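You operate a simulated robot arm through the tools that you are given. There is no shell and no other tool. Be economical: measure what you need, move in short steps, check, and stop when the job is done.

The job below is to be done with a simulated robot arm. You get a single attempt, and the scene is never put back.

## Task
Open the case lid.
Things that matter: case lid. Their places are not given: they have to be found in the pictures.

The check looks at the end state, three seconds after you hand in, the way a careful person would. Anything else that was tipped, shoved, dropped, spilled or broken makes it a failure. Lids that push on must go on centred and level and be pressed home; caps that screw on are set level and turned clockwise until they are tight.

## Robot
A 7-joint arm with a two-finger parallel gripper, fixed in place. Base frame: the origin is at the foot of the arm, x ahead of it, y to its left, z up. Readings come in m, rad, newtons and seconds.
Its first joint turns from -1.152 to 1.152 rad. Payload 2.5 kg.
Tool frame: the origin (TCP) lies between the finger pads and is the grasp point; the fingertips stand 0.023 m ahead of it; z points along the fingers, y is the line along which they close. Largest opening 0.094 m; finger width 0.038, thickness 0.01; the body of the gripper, 0.054 by 0.096 m, starts 0.039 m behind the TCP.
Orientation is told as [roll, pitch, yaw] about the base's x, y, z axes, in that order, counted from this pose: with the fingers straight down and closing along the base's y, the tool's x points along the base's -x, its y along +y and its z along -z.

## Interface
- The arm moves only by the tool drive_tool. Its arguments are lists of equal length, an entry for each row: "travel": the shift along the tool's x, y, z in m, a list of three; "rot": the turn, a rotation vector about the tool's x, y, z in rad, a list of three. In form: {"travel": [[x, y, z], ...], "rot": [[ax, ay, az], ...]}. A call has 1 to 20 rows; each row shifts and turns the commanded pose from where the row before left it, along the tool's axes as they then stand. "claw" is the gripper command, from -1 (fully open) to 1 (shut), values between in proportion, set as the call begins (left out, the last holds). Each row takes 0.2 s and may step no farther than 0.05 m and 0.15 rad from the row before; otherwise, or with a gripper value out of range, the whole call is refused. A pose out of reach is approached as far as the arm can. The call stops where the force on the tool passes 40 N (or 10 N more than at its start, if that is more) or the arm is blocked; 0.2 s more then pass. Each finger travels about 0.108 m/s and halts on what it meets, pressing with about 42 N; the grip force reading is that of the motor and also rises with nothing between the fingers. The clock runs only during rows and for 0.2 s after the last one: add rows that do not move to give the fingers time. It gives the time, the measured TCP pose, the force on the tool (base axes), the opening and the grip force at its end, in the units of the frame above (readings bear some noise), and new pictures: "show" is both (left out), scene, wrist or none.
- Cameras (640 x 400 px; columns grow to the right, rows downward): "scene" is fixed at [0.1298, -0.4117, 0.5486]; the picture's right is [0.76, -0.65, 0.00], its down [-0.34, -0.40, -0.85] and it looks along [0.55, 0.65, -0.53] (base axes); focal length 366 px, centre (320, 200). "wrist" rides on the gripper at [-0.039, 0, -0.044] in the tool frame; the picture's right is [0.00, -1.00, 0.00], its down [0.97, 0.00, -0.24] and it looks along [0.24, 0.00, 0.97] (tool axes); focal length 218 px, centre (320, 200).
- point_at(camera, pixels): for up to 12 pixels [column, row] of the newest picture of that camera ("zoom" is the newest enlarged one), the place [x, y, z] in the base frame of the surface seen there, good to about 0.002 m. The clock stands still meanwhile.
- close_up(camera, box): a new picture of the part [left, top, right, bottom] of that camera's present view, enlarged. The clock stands still meanwhile.
- sign_off(): hands the job in; it is judged then, once.

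Keep the steps short. Do not move on a guess: measure, check each grasp and each placing, and mend mistakes. In all there are 60 turns and 120 pictures (those below and enlarged ones count). Leave the gripper open and the arm clear of the work at the hand-in unless told otherwise, and finish with a single line.

The tools are called after ">>>" by a JSON object that holds its "name" and its "arguments". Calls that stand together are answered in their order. drive_tool: Moves the arm, as the interface text tells. Its arguments: {"type":"object","properties":{"travel":{"type":"array"},"rot":{"type":"array"},"claw":{"type":"number"},"show":{"type":"string","enum":["both","scene","wrist","none"]}},"required":["travel","rot"]} The other tools are called the same way: point_at (camera, pixels) gives the place of the surface under pixels of a picture; close_up (camera, box) takes an enlarged picture of a part of a camera's view; sign_off () hands the job in.

At the start:

```text
clock: 0.0
tool_pos: [0.3247, 0.0047, 0.3696]
orientation: [0.001, -0.001, 0.0]
force: [0.3, -0.9, 0.4]
width: 0.094
finger_force: 0.0
```

scene: 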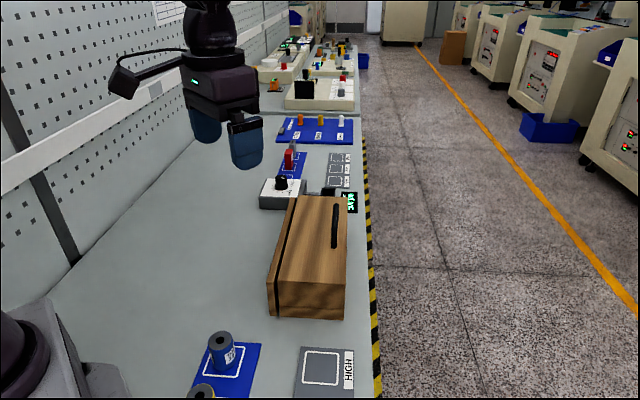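
wrist: 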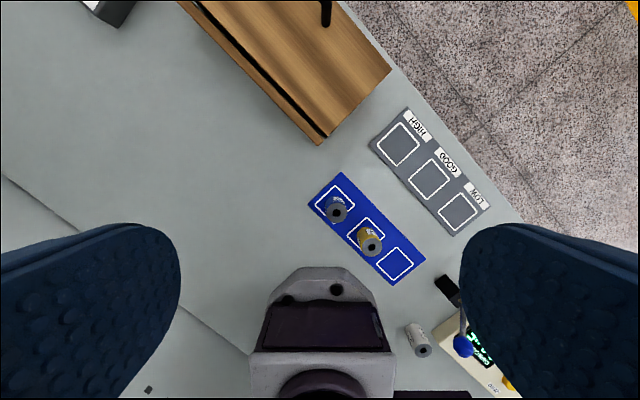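

I see a wooden case in the scene picture at about (310,255), with a dark handle at (335,225). I take enlarged pictures to find the lid and its hinge.

>>> {"name": "close_up", "arguments": {"camera": "scene", "box": [240, 170, 400, 330]}}

>>> {"name": "point_at", "arguments": {"camera": "scene", "pixels": [[298, 198], [346, 199], [269, 282], [343, 286], [270, 312], [342, 318], [335, 206], [334, 247], [290, 240], [283, 240], [276, 240], [335, 225]]}}

```text
2.50 times, centred on (320, 250) of scene
```

zoom: 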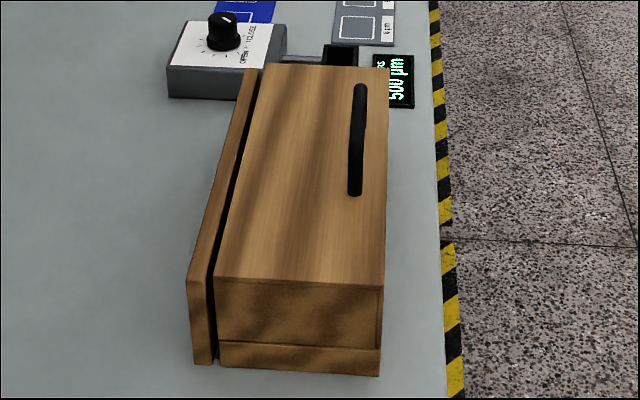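

```text
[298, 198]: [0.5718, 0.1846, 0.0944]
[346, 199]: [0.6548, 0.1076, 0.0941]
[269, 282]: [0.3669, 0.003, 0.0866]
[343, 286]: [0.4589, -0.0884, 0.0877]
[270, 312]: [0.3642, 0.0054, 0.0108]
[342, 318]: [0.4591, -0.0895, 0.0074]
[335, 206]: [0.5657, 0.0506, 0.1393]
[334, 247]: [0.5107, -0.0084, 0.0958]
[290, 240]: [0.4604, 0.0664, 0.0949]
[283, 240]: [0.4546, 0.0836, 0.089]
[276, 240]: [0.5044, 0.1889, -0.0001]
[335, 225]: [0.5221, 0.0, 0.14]
```

The case has a black bar handle near its right edge and what looks like a hinge gap on its left. I look closer at the handle, the front face and the knob box behind, and measure more points.

>>> {"name": "close_up", "arguments": {"camera": "scene", "box": [250, 170, 370, 245]}}

>>> {"name": "close_up", "arguments": {"camera": "scene", "box": [260, 260, 356, 320]}}

>>> {"name": "close_up", "arguments": {"camera": "wrist", "box": [160, 0, 400, 150]}}

>>> {"name": "point_at", "arguments": {"camera": "scene", "pixels": [[335, 192], [335, 198], [333, 215], [335, 235], [331, 243], [335, 217], [332, 225], [310, 225], [275, 288], [296, 284], [293, 305], [293, 311]]}}

>>> {"name": "point_at", "arguments": {"camera": "wrist", "pixels": [[100, 100], [326, 8], [326, 20], [318, 144], [390, 70], [312, 138], [250, 70], [240, 75], [260, 60], [330, 40]]}}

```text
5.33 times, centred on (310, 208) of scene
```

zoom: 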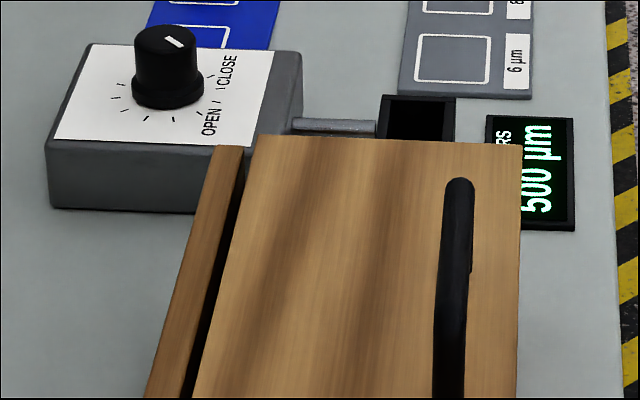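

```text
6.67 times, centred on (308, 290) of scene
```

zoom: 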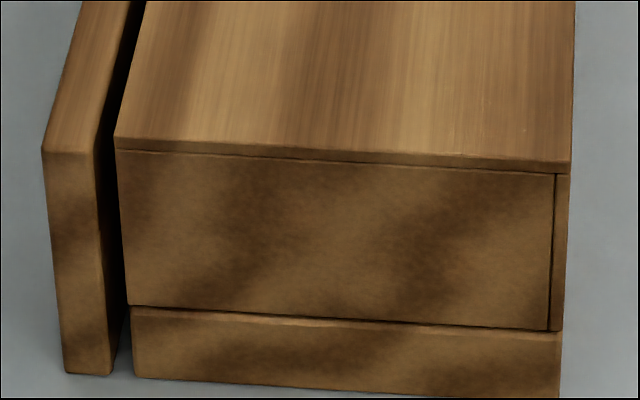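

```text
2.67 times, centred on (280, 75) of wrist
```

zoom: 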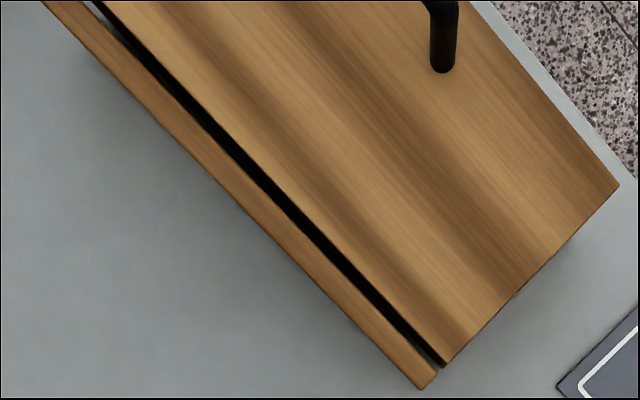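

```text
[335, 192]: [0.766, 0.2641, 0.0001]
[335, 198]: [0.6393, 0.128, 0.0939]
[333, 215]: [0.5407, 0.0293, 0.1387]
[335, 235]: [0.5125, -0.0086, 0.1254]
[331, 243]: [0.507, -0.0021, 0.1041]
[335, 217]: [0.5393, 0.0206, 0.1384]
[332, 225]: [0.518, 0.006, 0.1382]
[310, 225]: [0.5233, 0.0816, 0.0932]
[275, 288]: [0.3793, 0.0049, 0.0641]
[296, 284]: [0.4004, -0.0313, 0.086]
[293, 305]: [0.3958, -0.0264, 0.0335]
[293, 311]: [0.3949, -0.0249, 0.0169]
```

```text
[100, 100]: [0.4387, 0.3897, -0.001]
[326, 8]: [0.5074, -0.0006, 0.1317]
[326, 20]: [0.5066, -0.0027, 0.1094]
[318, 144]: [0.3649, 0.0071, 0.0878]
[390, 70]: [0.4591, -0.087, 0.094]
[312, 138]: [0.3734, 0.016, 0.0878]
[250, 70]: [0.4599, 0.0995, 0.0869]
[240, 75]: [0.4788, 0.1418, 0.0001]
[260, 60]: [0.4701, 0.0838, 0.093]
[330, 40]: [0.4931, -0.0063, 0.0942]
```

The lid is a thin slab (z 0.086 to 0.094). Its bar handle runs at about 41.6° and is centred near (0.540, 0.027), with its top at z 0.14. I read the left lid edge and hinge gap, then move above the handle and turn so the fingers close across the bar.

>>> {"name": "point_at", "arguments": {"camera": "scene", "pixels": [[279, 280], [272, 278], [305, 198], [300, 200], [290, 230], [294, 230], [336, 205], [336, 204]]}}

>>> {"name": "drive_tool", "arguments": {"travel": [[-0.0359, 0.0037, 0.0183], [-0.0359, 0.0037, 0.0183], [-0.0359, 0.0037, 0.0183], [-0.0359, 0.0037, 0.0183], [-0.0359, 0.0037, 0.0183], [-0.0359, 0.0037, 0.0183], [0, 0, 0], [0, 0, 0], [0, 0, 0], [0, 0, 0], [0, 0, 0], [0, 0, 0]], "rot": [[0, 0, 0], [0, 0, 0], [0, 0, 0], [0, 0, 0], [0, 0, 0], [0, 0, 0], [0, 0, -0.1452], [0, 0, -0.1452], [0, 0, -0.1452], [0, 0, -0.1452], [0, 0, -0.1452], [0, 0, 0]], "claw": -1}}

```text
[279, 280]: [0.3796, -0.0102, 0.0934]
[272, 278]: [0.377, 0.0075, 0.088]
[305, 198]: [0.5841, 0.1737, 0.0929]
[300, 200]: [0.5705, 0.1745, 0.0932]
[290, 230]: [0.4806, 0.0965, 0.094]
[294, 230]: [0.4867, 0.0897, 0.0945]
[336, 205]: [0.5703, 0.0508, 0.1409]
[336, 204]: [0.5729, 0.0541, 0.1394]
```

```text
clock: 2.6
tool_pos: [0.5385, 0.0261, 0.2586]
orientation: [0.0, 0.0, 0.729]
force: [0.8, -0.6, -0.1]
width: 0.094
finger_force: 0.0
```

scene: 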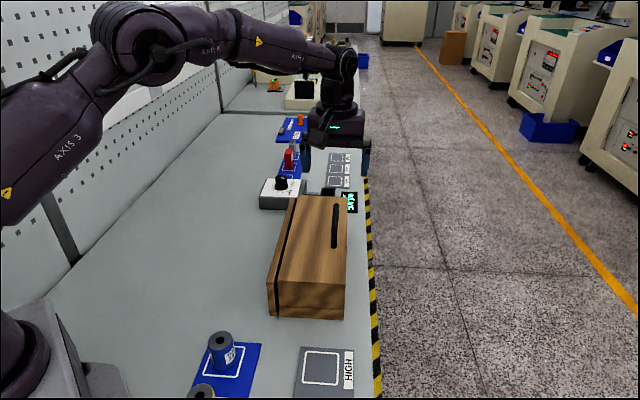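
wrist: 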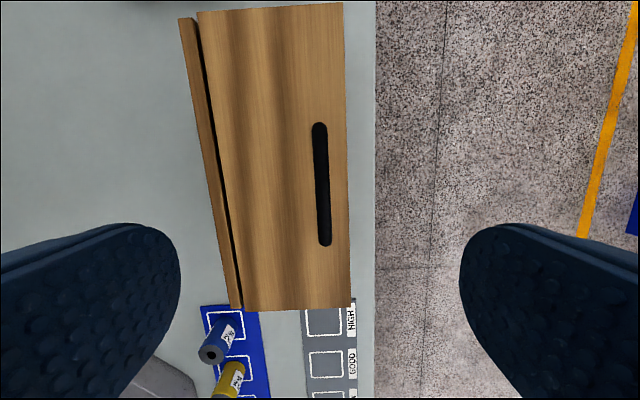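

The handle now shows in the wrist picture from (319,125) to (325,243), slightly tilted. I measure the bar and lid edges from here.

>>> {"name": "point_at", "arguments": {"camera": "wrist", "pixels": [[319, 127], [321, 160], [323, 200], [325, 240], [200, 20], [237, 290], [345, 20], [349, 290], [205, 120], [211, 120], [338, 160], [196, 110]]}}

>>> {"name": "close_up", "arguments": {"camera": "wrist", "box": [160, 0, 400, 150]}}

>>> {"name": "close_up", "arguments": {"camera": "wrist", "box": [180, 170, 420, 320]}}

```text
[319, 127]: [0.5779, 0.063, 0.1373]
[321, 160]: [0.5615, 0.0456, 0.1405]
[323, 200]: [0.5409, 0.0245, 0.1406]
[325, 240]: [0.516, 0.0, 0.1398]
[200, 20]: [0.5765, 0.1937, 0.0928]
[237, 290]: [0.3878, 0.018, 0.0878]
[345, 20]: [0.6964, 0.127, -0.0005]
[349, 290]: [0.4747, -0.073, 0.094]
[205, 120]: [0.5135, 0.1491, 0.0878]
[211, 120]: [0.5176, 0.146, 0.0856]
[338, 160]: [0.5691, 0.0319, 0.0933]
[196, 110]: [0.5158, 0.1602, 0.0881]
```

```text
2.67 times, centred on (280, 75) of wrist
```

zoom: 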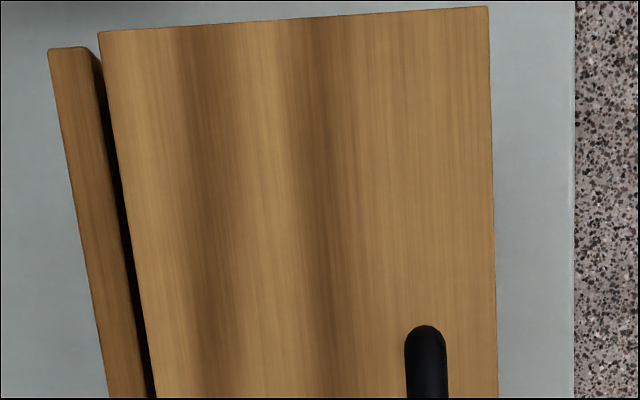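

```text
2.67 times, centred on (300, 245) of wrist
```

zoom: 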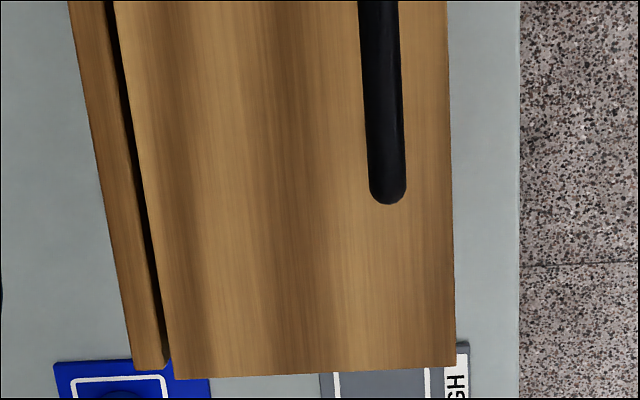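

The bar and lid edge actually run at about 45.6°, with the bar centre at (0.547, 0.031) and top z 0.1405. I trim the yaw by -0.067 rad about tool z, centre over the bar and lower to z ≈ 0.133 with the fingers open. The fingertips will be at 0.110, above the lid at 0.094.

>>> {"name": "drive_tool", "arguments": {"travel": [[0, 0, 0], [-0.0094, -0.0026, 0], [0, 0, 0.03], [0, 0, 0.03], [0, 0, 0.03], [0, 0, 0.0256], [0, 0, 0], [0, 0, 0]], "rot": [[0, 0, -0.067], [0, 0, 0], [0, 0, 0], [0, 0, 0], [0, 0, 0], [0, 0, 0], [0, 0, 0], [0, 0, 0]], "claw": -1}}

```text
clock: 4.4
tool_pos: [0.5469, 0.0316, 0.1439]
orientation: [-0.001, 0.001, 0.796]
force: [0.2, -0.7, 0.8]
width: 0.0941
finger_force: 0.0
```

scene: 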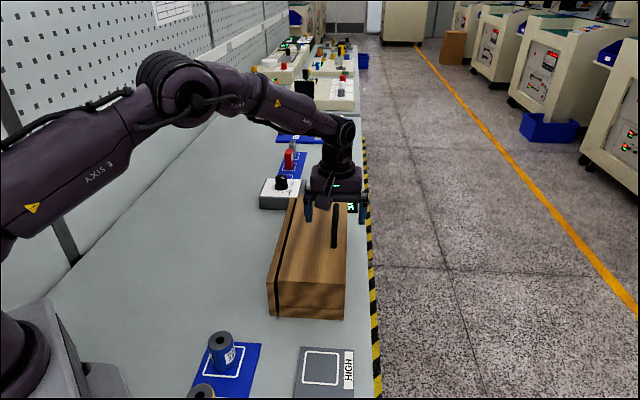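
wrist: 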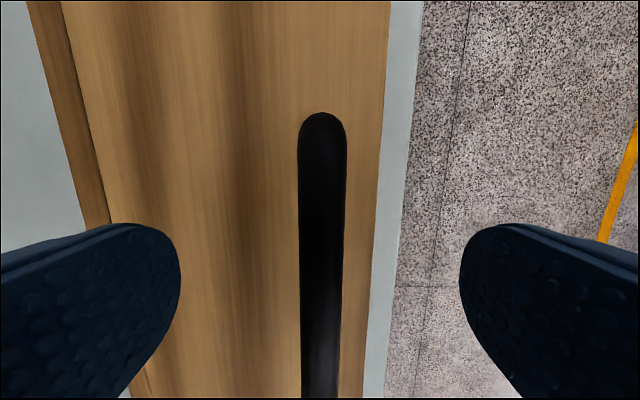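

z reads 0.1439 rather than 0.133, with no contact force. I hold one row to see whether it is lag.

>>> {"name": "drive_tool", "arguments": {"travel": [[0, 0, 0], [0, 0, 0]], "rot": [[0, 0, 0], [0, 0, 0]], "show": "none"}}

```text
clock: 5.0
tool_pos: [0.5478, 0.0317, 0.1443]
orientation: [0.0, 0.002, 0.795]
force: [-0.4, 0.2, -1.0]
width: 0.094
finger_force: 0.0
```

The rows I gave add up to only 0.1156 m, so it is where I commanded it. I go down 0.011 m more, then close on the bar.

>>> {"name": "drive_tool", "arguments": {"travel": [[0, 0, 0.011], [0, 0, 0]], "rot": [[0, 0, 0], [0, 0, 0]], "show": "none"}}

>>> {"name": "drive_tool", "arguments": {"travel": [[0, 0, 0], [0, 0, 0], [0, 0, 0], [0, 0, 0]], "rot": [[0, 0, 0], [0, 0, 0], [0, 0, 0], [0, 0, 0]], "claw": 1}}

```text
clock: 5.6
tool_pos: [0.5465, 0.0311, 0.1332]
orientation: [-0.001, 0.001, 0.795]
force: [0.3, 0.0, -0.1]
width: 0.0943
finger_force: 0.1
```

```text
clock: 6.6
tool_pos: [0.547, 0.0316, 0.1328]
orientation: [-0.001, 0.0, 0.793]
force: [2.8, -0.2, -0.4]
width: 0.0117
finger_force: 44.9
```

scene: 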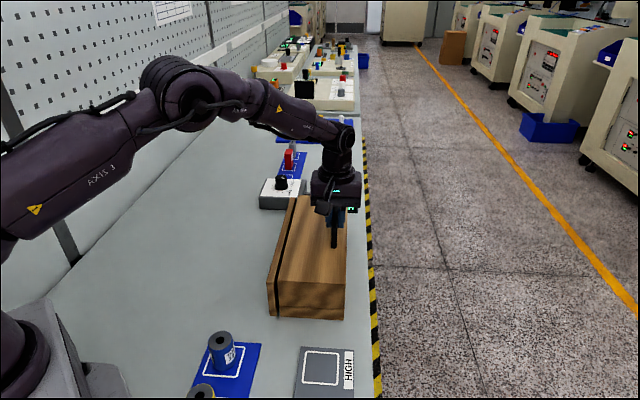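
wrist: 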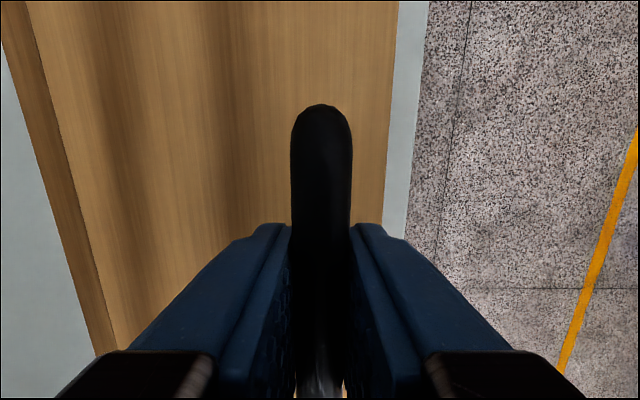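

The grip holds the bar at 11.7 mm and 45 N. I take a first small arc of 0.2 rad about the left edge and watch the force.

>>> {"name": "drive_tool", "arguments": {"travel": [[0, 0.0024, -0.0046], [0, 0.0024, -0.0046], [0, 0.0024, -0.0046], [0, 0.0024, -0.0046]], "rot": [[0.05, 0, 0], [0.05, 0, 0], [0.05, 0, 0], [0.05, 0, 0]]}}

```text
clock: 7.6
tool_pos: [0.541, 0.0375, 0.1504]
orientation: [-0.203, -0.002, 0.794]
force: [12.0, -4.0, 6.3]
width: 0.0116
finger_force: 44.6
```

scene: 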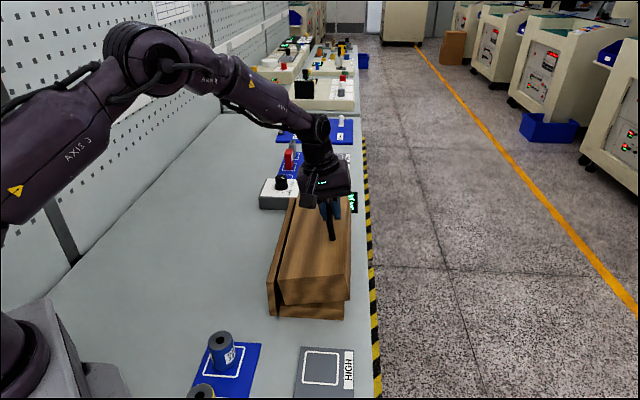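
wrist: 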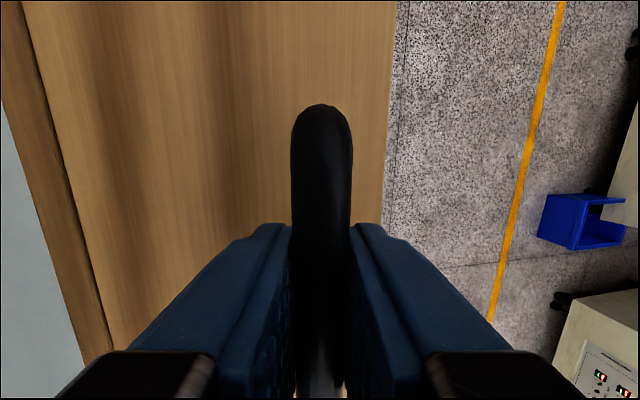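

The lid has side walls: it is a hood and not a flat slab, so the hinge may be lower. I zoom to see the opening and measure.

>>> {"name": "close_up", "arguments": {"camera": "scene", "box": [256, 190, 368, 330]}}

>>> {"name": "point_at", "arguments": {"camera": "scene", "pixels": [[279, 278], [285, 304], [346, 298], [349, 273], [276, 270], [272, 278], [269, 285]]}}

```text
2.86 times, centred on (312, 260) of scene
```

zoom: 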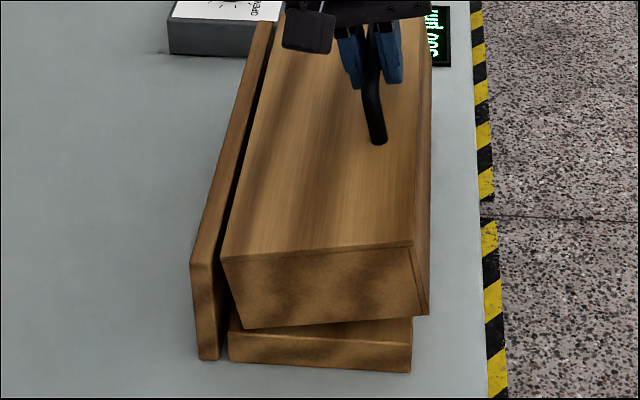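

```text
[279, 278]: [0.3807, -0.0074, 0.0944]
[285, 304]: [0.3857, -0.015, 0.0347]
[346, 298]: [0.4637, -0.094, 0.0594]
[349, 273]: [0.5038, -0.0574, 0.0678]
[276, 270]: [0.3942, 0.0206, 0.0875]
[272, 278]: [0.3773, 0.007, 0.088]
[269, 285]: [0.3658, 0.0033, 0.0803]
```

The lid's top-left corner stayed put at (0.381, -0.007, 0.094) while its bottom swung right, so the hinge runs along the top-left edge. The force points radially outward, so I overtravelled inward by about 1 mm. I correct for that with h≈0.040 and continue 0.3 rad.

>>> {"name": "drive_tool", "arguments": {"travel": [[0, 0.0009, -0.0046], [0, 0.002, -0.0046], [0, 0.0021, -0.0046], [0, 0.0021, -0.0046], [0, 0.0021, -0.0046], [0, 0.0021, -0.0046]], "rot": [[0.05, 0, 0], [0.05, 0, 0], [0.05, 0, 0], [0.05, 0, 0], [0.05, 0, 0], [0.05, 0, 0]]}}

```text
clock: 9.0
tool_pos: [0.5255, 0.0517, 0.1735]
orientation: [-0.503, -0.003, 0.791]
force: [12.8, -5.3, 14.2]
width: 0.0116
finger_force: 45.1
```

scene: 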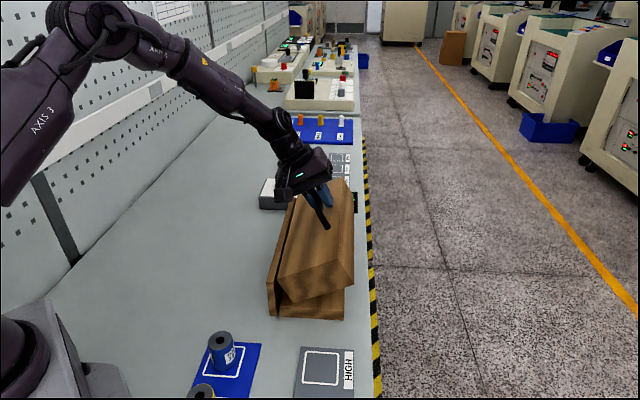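
wrist: 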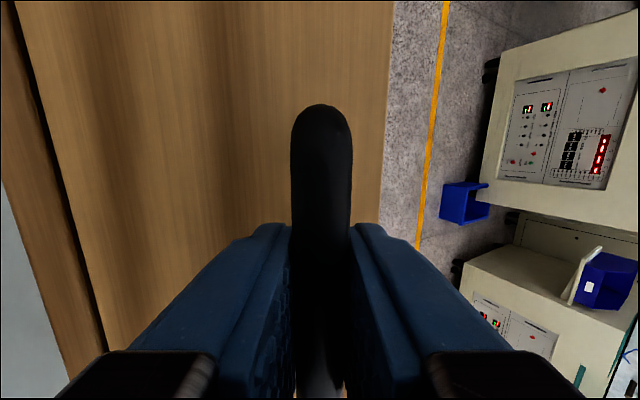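

The hinge fit now gives v 0.274, z 0.096 (a≈0.094, h≈0.037). The 19 N is still radially outward, so I ease out about 2 mm and continue another 0.3 rad.

>>> {"name": "drive_tool", "arguments": {"travel": [[0, 0.001, -0.0051], [0, 0.001, -0.0051], [0, 0.0019, -0.0047], [0, 0.0019, -0.0047], [0, 0.0019, -0.0047], [0, 0.0019, -0.0047]], "rot": [[0.05, 0, 0], [0.05, 0, 0], [0.05, 0, 0], [0.05, 0, 0], [0.05, 0, 0], [0.05, 0, 0]]}}

```text
clock: 10.4
tool_pos: [0.5065, 0.0702, 0.1899]
orientation: [-0.799, 0.001, 0.792]
force: [10.1, 4.3, 8.7]
width: 0.0117
finger_force: 45.4
```

scene: 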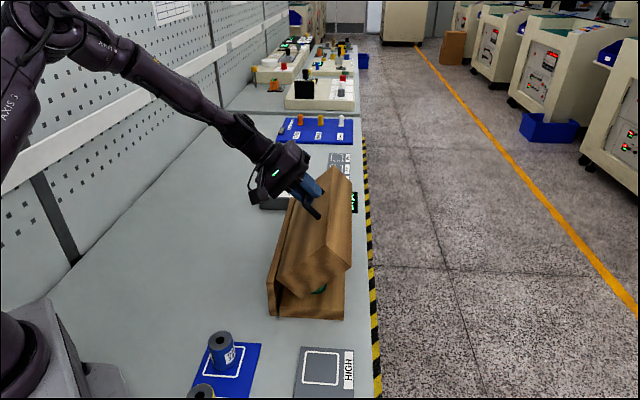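
wrist: 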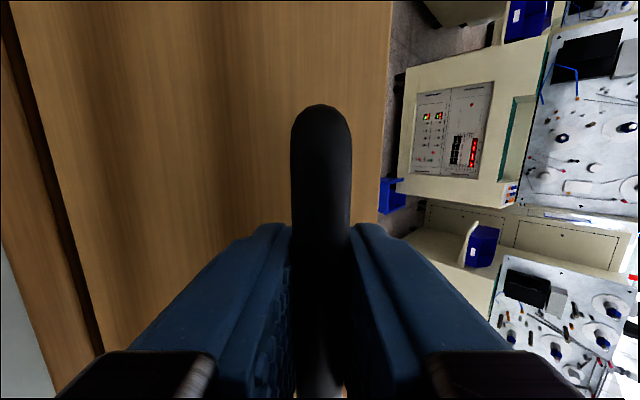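

Forces are fine (≤14 N) and the lid is at about 46°. There is a small pull along the bar, so I add 1 mm along it and continue 0.3 rad.

>>> {"name": "drive_tool", "arguments": {"travel": [[-0.0005, 0.0015, -0.0048], [-0.0005, 0.0019, -0.0047], [0, 0.0019, -0.0047], [0, 0.0019, -0.0047], [0, 0.0019, -0.0047], [0, 0.0019, -0.0047]], "rot": [[0.05, 0, 0], [0.05, 0, 0], [0.05, 0, 0], [0.05, 0, 0], [0.05, 0, 0], [0.05, 0, 0]]}}

```text
clock: 11.8
tool_pos: [0.4882, 0.0916, 0.1989]
orientation: [-1.101, 0.001, 0.794]
force: [2.0, 0.4, 2.9]
width: 0.0116
finger_force: 44.7
```

scene: 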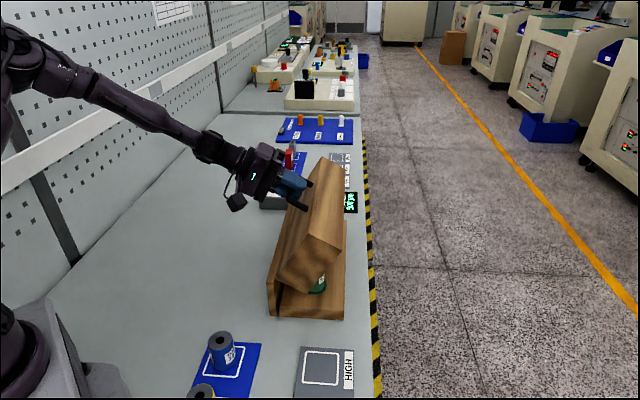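
wrist: 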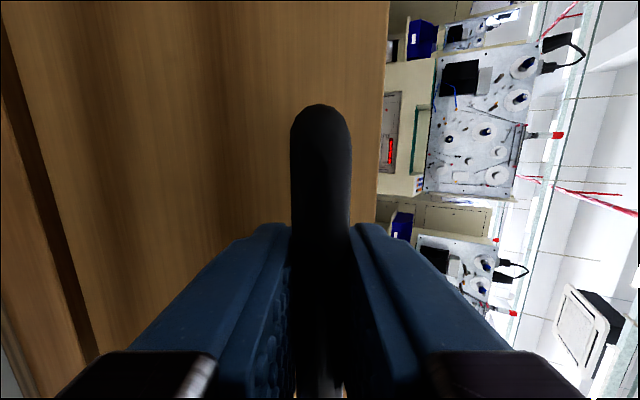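

The lid is at 63° and the force is near zero. I continue another 0.3 rad.

>>> {"name": "drive_tool", "arguments": {"travel": [[0, 0.0019, -0.0047], [0, 0.0019, -0.0047], [0, 0.0019, -0.0047], [0, 0.0019, -0.0047], [0, 0.0019, -0.0047], [0, 0.0019, -0.0047]], "rot": [[0.05, 0, 0], [0.05, 0, 0], [0.05, 0, 0], [0.05, 0, 0], [0.05, 0, 0], [0.05, 0, 0]]}}

```text
clock: 13.2
tool_pos: [0.466, 0.1118, 0.198]
orientation: [-1.4, -0.001, 0.795]
force: [-5.9, -2.3, 16.6]
width: 0.0117
finger_force: 45.2
```

scene: 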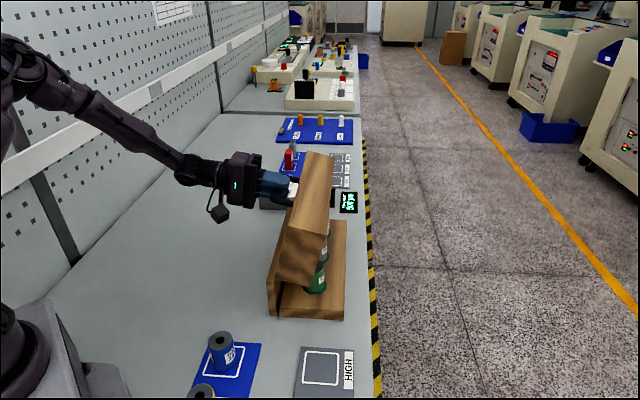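
wrist: 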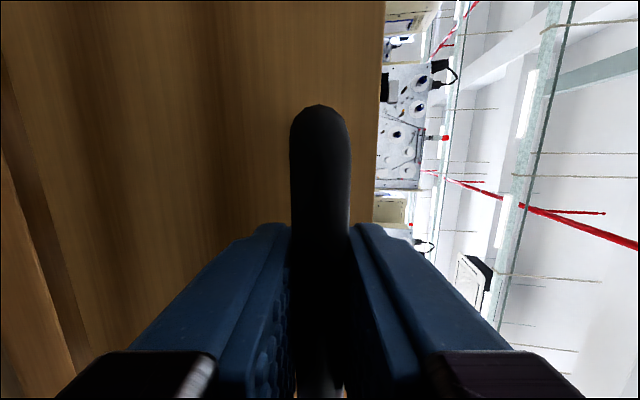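

At 80° an upward 17 N (radial) shows. The refit gives a≈0.096, h≈0.035. I ease out 1.5 mm and continue 0.25 rad in small steps, watching for a stop.

>>> {"name": "drive_tool", "arguments": {"travel": [[0, 0.001, -0.005], [0, 0.001, -0.005], [0, 0.0018, -0.0048], [0, 0.0018, -0.0048], [0, 0.0018, -0.0048]], "rot": [[0.05, 0, 0], [0.05, 0, 0], [0.05, 0, 0], [0.05, 0, 0], [0.05, 0, 0]]}}

```text
clock: 14.4
tool_pos: [0.4492, 0.1305, 0.1903]
orientation: [-1.648, 0.0, 0.796]
force: [-1.6, 4.7, 7.4]
width: 0.0111
finger_force: 45.0
```

scene: 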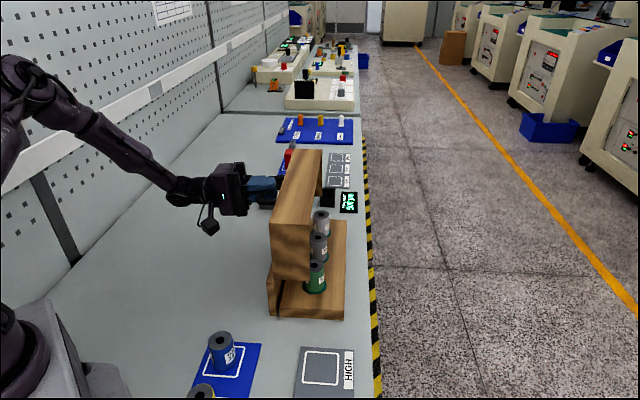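
wrist: 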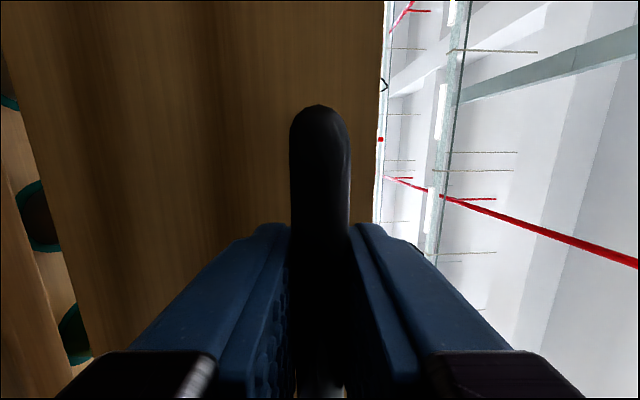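

The lid is at 94° with no stop felt. Gravity would still close it, since the hood's mass is right of the hinge, so I go on another 0.2 rad.

>>> {"name": "drive_tool", "arguments": {"travel": [[0, 0.0014, -0.0049], [0, 0.0018, -0.0048], [0, 0.0018, -0.0048], [0, 0.0018, -0.0048]], "rot": [[0.05, 0, 0], [0.05, 0, 0], [0.05, 0, 0], [0.05, 0, 0]]}}

>>> {"name": "close_up", "arguments": {"camera": "scene", "box": [180, 120, 372, 330]}}

```text
clock: 15.4
tool_pos: [0.4366, 0.1414, 0.1827]
orientation: [-1.849, 0.0, 0.79]
force: [5.3, 0.8, 8.1]
width: 0.0113
finger_force: 45.2
```

scene: 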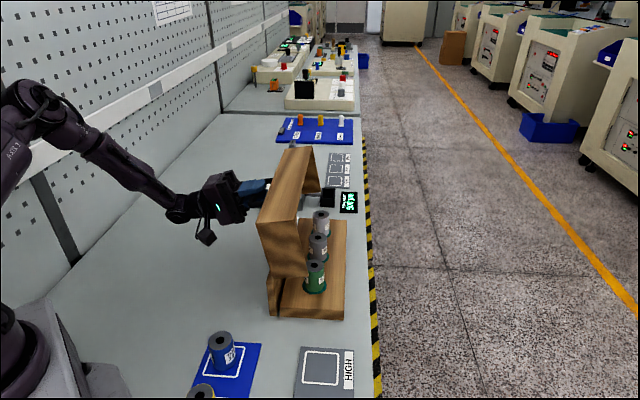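
wrist: 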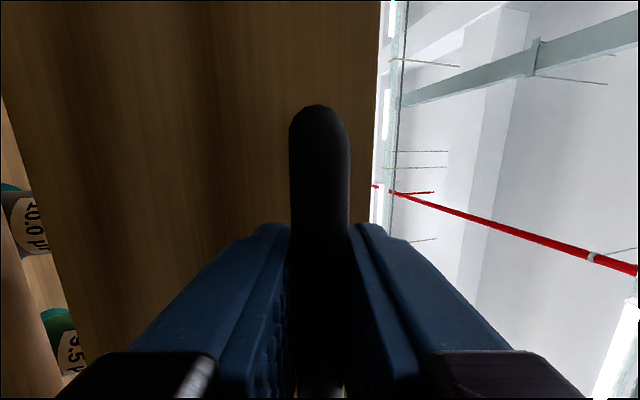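

```text
1.90 times, centred on (276, 225) of scene
```

zoom: 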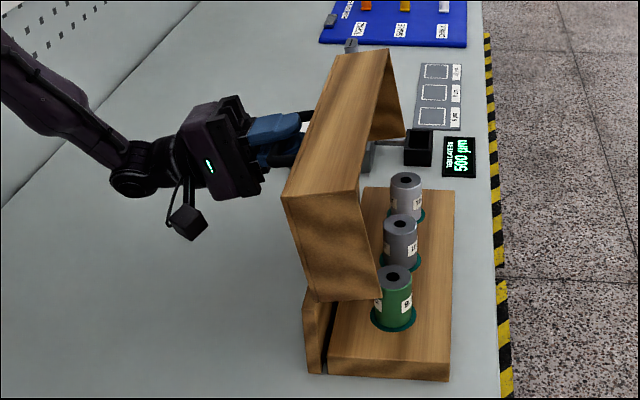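

The lid is at 106° and the spools inside are untouched. I go another 0.15 rad, watching for a stop and the wrist's height.

>>> {"name": "drive_tool", "arguments": {"travel": [[0, 0.0014, -0.0049], [0, 0.0018, -0.0048], [0, 0.0018, -0.0048]], "rot": [[0.05, 0, 0], [0.05, 0, 0], [0.05, 0, 0]]}}

>>> {"name": "close_up", "arguments": {"camera": "scene", "box": [150, 120, 342, 330]}}

```text
clock: 16.1
tool_pos: [0.4319, 0.1437, 0.1816]
orientation: [-1.963, -0.002, 0.783]
force: [4.3, -3.0, 2.3]
width: 0.0114
finger_force: 45.3
stopped in row 3: the force on the tool passed its limit (the readings are from after the stop); the commanded pose is now the measured one
```

scene: 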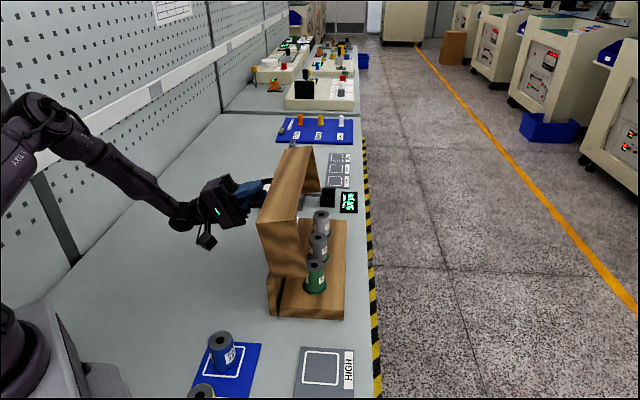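
wrist: 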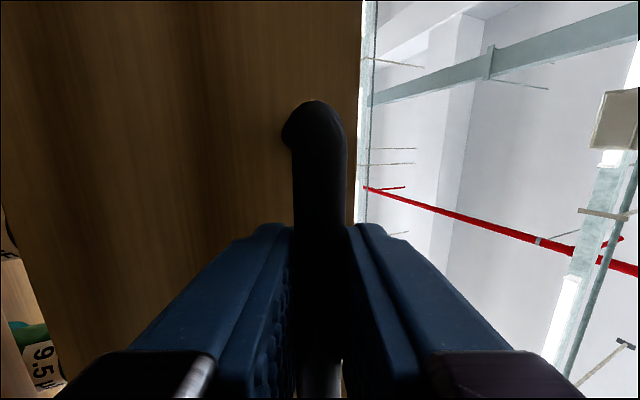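

```text
1.90 times, centred on (246, 225) of scene
```

zoom: 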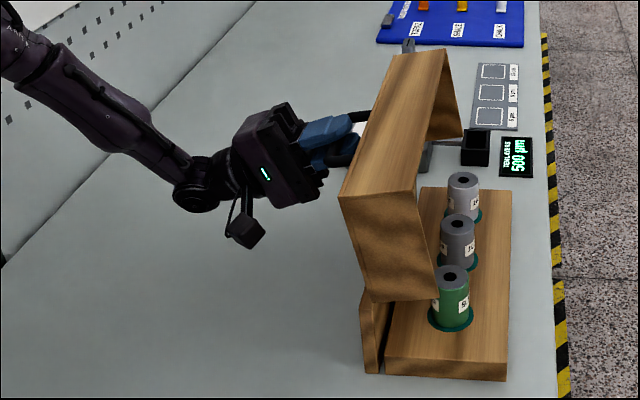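

The lid reached its stop at about 106–108°; the last step only turned the grip on the bar. To test whether the lid stays by itself, I open the fingers a little (about 30 mm) so they still catch the bar if it falls back.

>>> {"name": "drive_tool", "arguments": {"travel": [[0, 0, 0], [0, 0, 0], [0, 0, 0], [0, 0, 0], [0, 0, 0]], "rot": [[0, 0, 0], [0, 0, 0], [0, 0, 0], [0, 0, 0], [0, 0, 0]], "claw": 0.36}}

>>> {"name": "close_up", "arguments": {"camera": "scene", "box": [150, 120, 342, 330]}}

```text
clock: 17.3
tool_pos: [0.4313, 0.1442, 0.1807]
orientation: [-1.96, -0.004, 0.783]
force: [1.1, 0.0, -0.7]
width: 0.03
finger_force: 0.0
```

scene: 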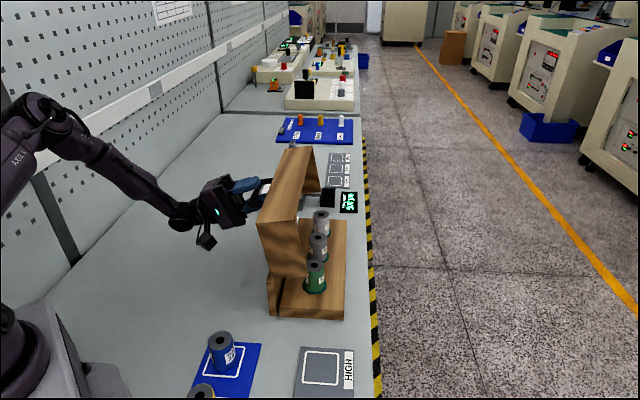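
wrist: 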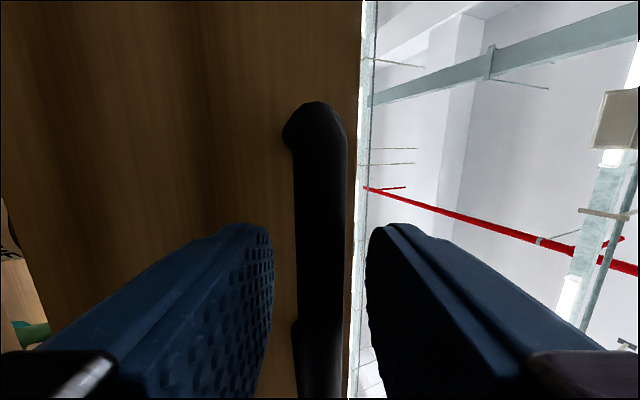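

```text
1.90 times, centred on (246, 225) of scene
```

zoom: 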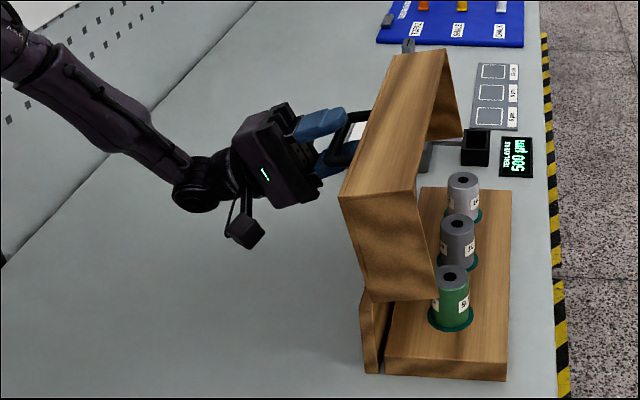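

The lid stays put with the bar free between the fingers. Before backing out along the tool axis (slightly downward), I check how high the lowest arm parts are.

>>> {"name": "point_at", "arguments": {"camera": "scene", "pixels": [[207, 247], [185, 226], [176, 218], [230, 225]]}}

```text
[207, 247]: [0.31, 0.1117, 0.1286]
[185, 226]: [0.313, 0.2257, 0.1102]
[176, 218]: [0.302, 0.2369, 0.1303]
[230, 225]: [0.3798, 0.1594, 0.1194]
```

The lowest parts are at z ≈ 0.11, so there is enough room. I open a bit more and back out 0.06 m along the tool axis.

>>> {"name": "drive_tool", "arguments": {"travel": [[0, 0, 0], [0, 0, -0.012], [0, 0, -0.012], [0, 0, -0.012], [0, 0, -0.012], [0, 0, -0.012]], "rot": [[0, 0, 0], [0, 0, 0], [0, 0, 0], [0, 0, 0], [0, 0, 0], [0, 0, 0]], "claw": 0.1}}

```text
clock: 18.7
tool_pos: [0.3916, 0.1838, 0.1563]
orientation: [-1.962, -0.003, 0.785]
force: [-0.9, -0.2, -0.7]
width: 0.0423
finger_force: 0.0
```

scene: 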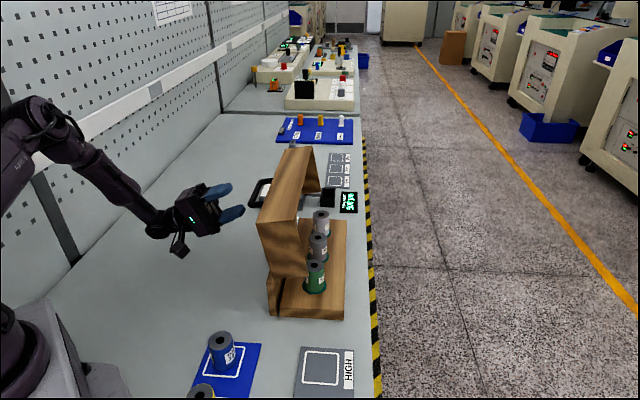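
wrist: 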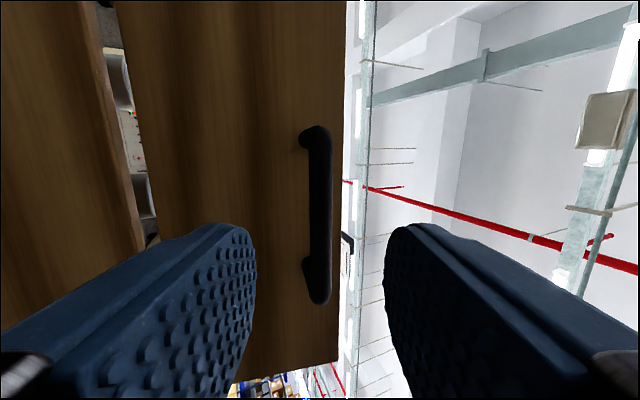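

The fingers are clear of the handle. I open fully and move up and back (tool -y) away from the lid.

>>> {"name": "drive_tool", "arguments": {"travel": [[0, -0.025, -0.01], [0, -0.025, -0.005], [0, -0.025, 0], [0, -0.025, 0], [0, 0, 0], [0, 0, 0], [0, 0, 0]], "rot": [[0, 0, 0], [0, 0, 0], [0, 0, 0], [0, 0, 0], [0, 0, 0], [0, 0, 0], [0, 0, 0]], "claw": -1}}

>>> {"name": "close_up", "arguments": {"camera": "scene", "box": [150, 120, 374, 330]}}

```text
clock: 20.3
tool_pos: [0.3559, 0.2212, 0.2446]
orientation: [-1.962, -0.004, 0.782]
force: [0.0, 0.6, 0.6]
width: 0.0941
finger_force: 0.1
```

scene: 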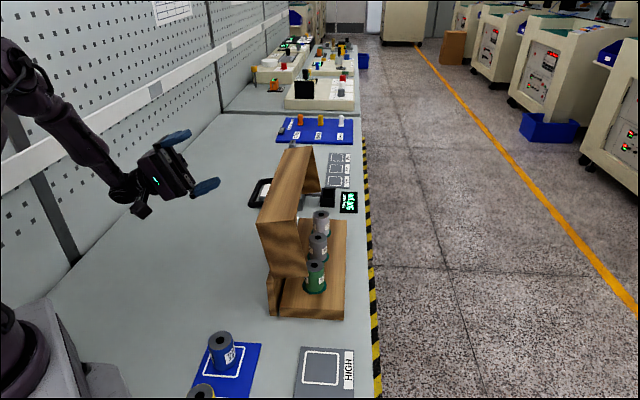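
wrist: 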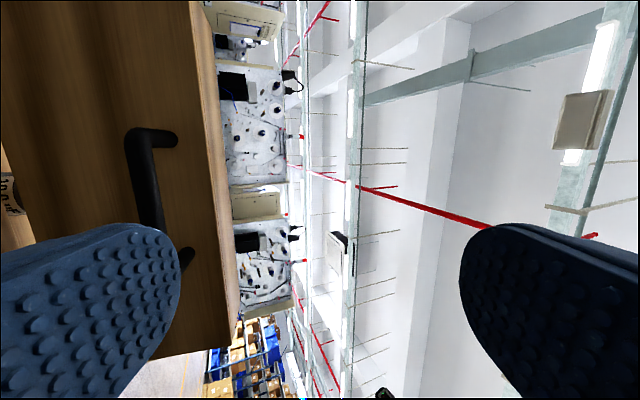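

```text
1.90 times, centred on (262, 225) of scene
```

zoom: 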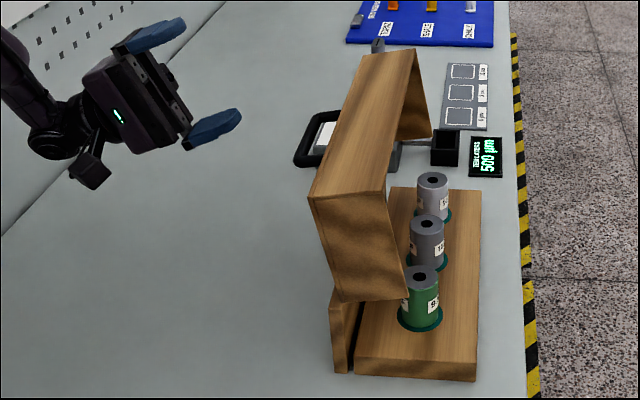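

The lid has stayed open on its stop for more than 3 seconds since release. The spools are upright, nothing else has moved, and the gripper is open and clear, so I hand in.

>>> {"name": "sign_off", "arguments": {}}

```text
The job is handed in.
```

The case lid is open at about 106°, resting on its stop, with nothing else disturbed and the open gripper clear of the work.
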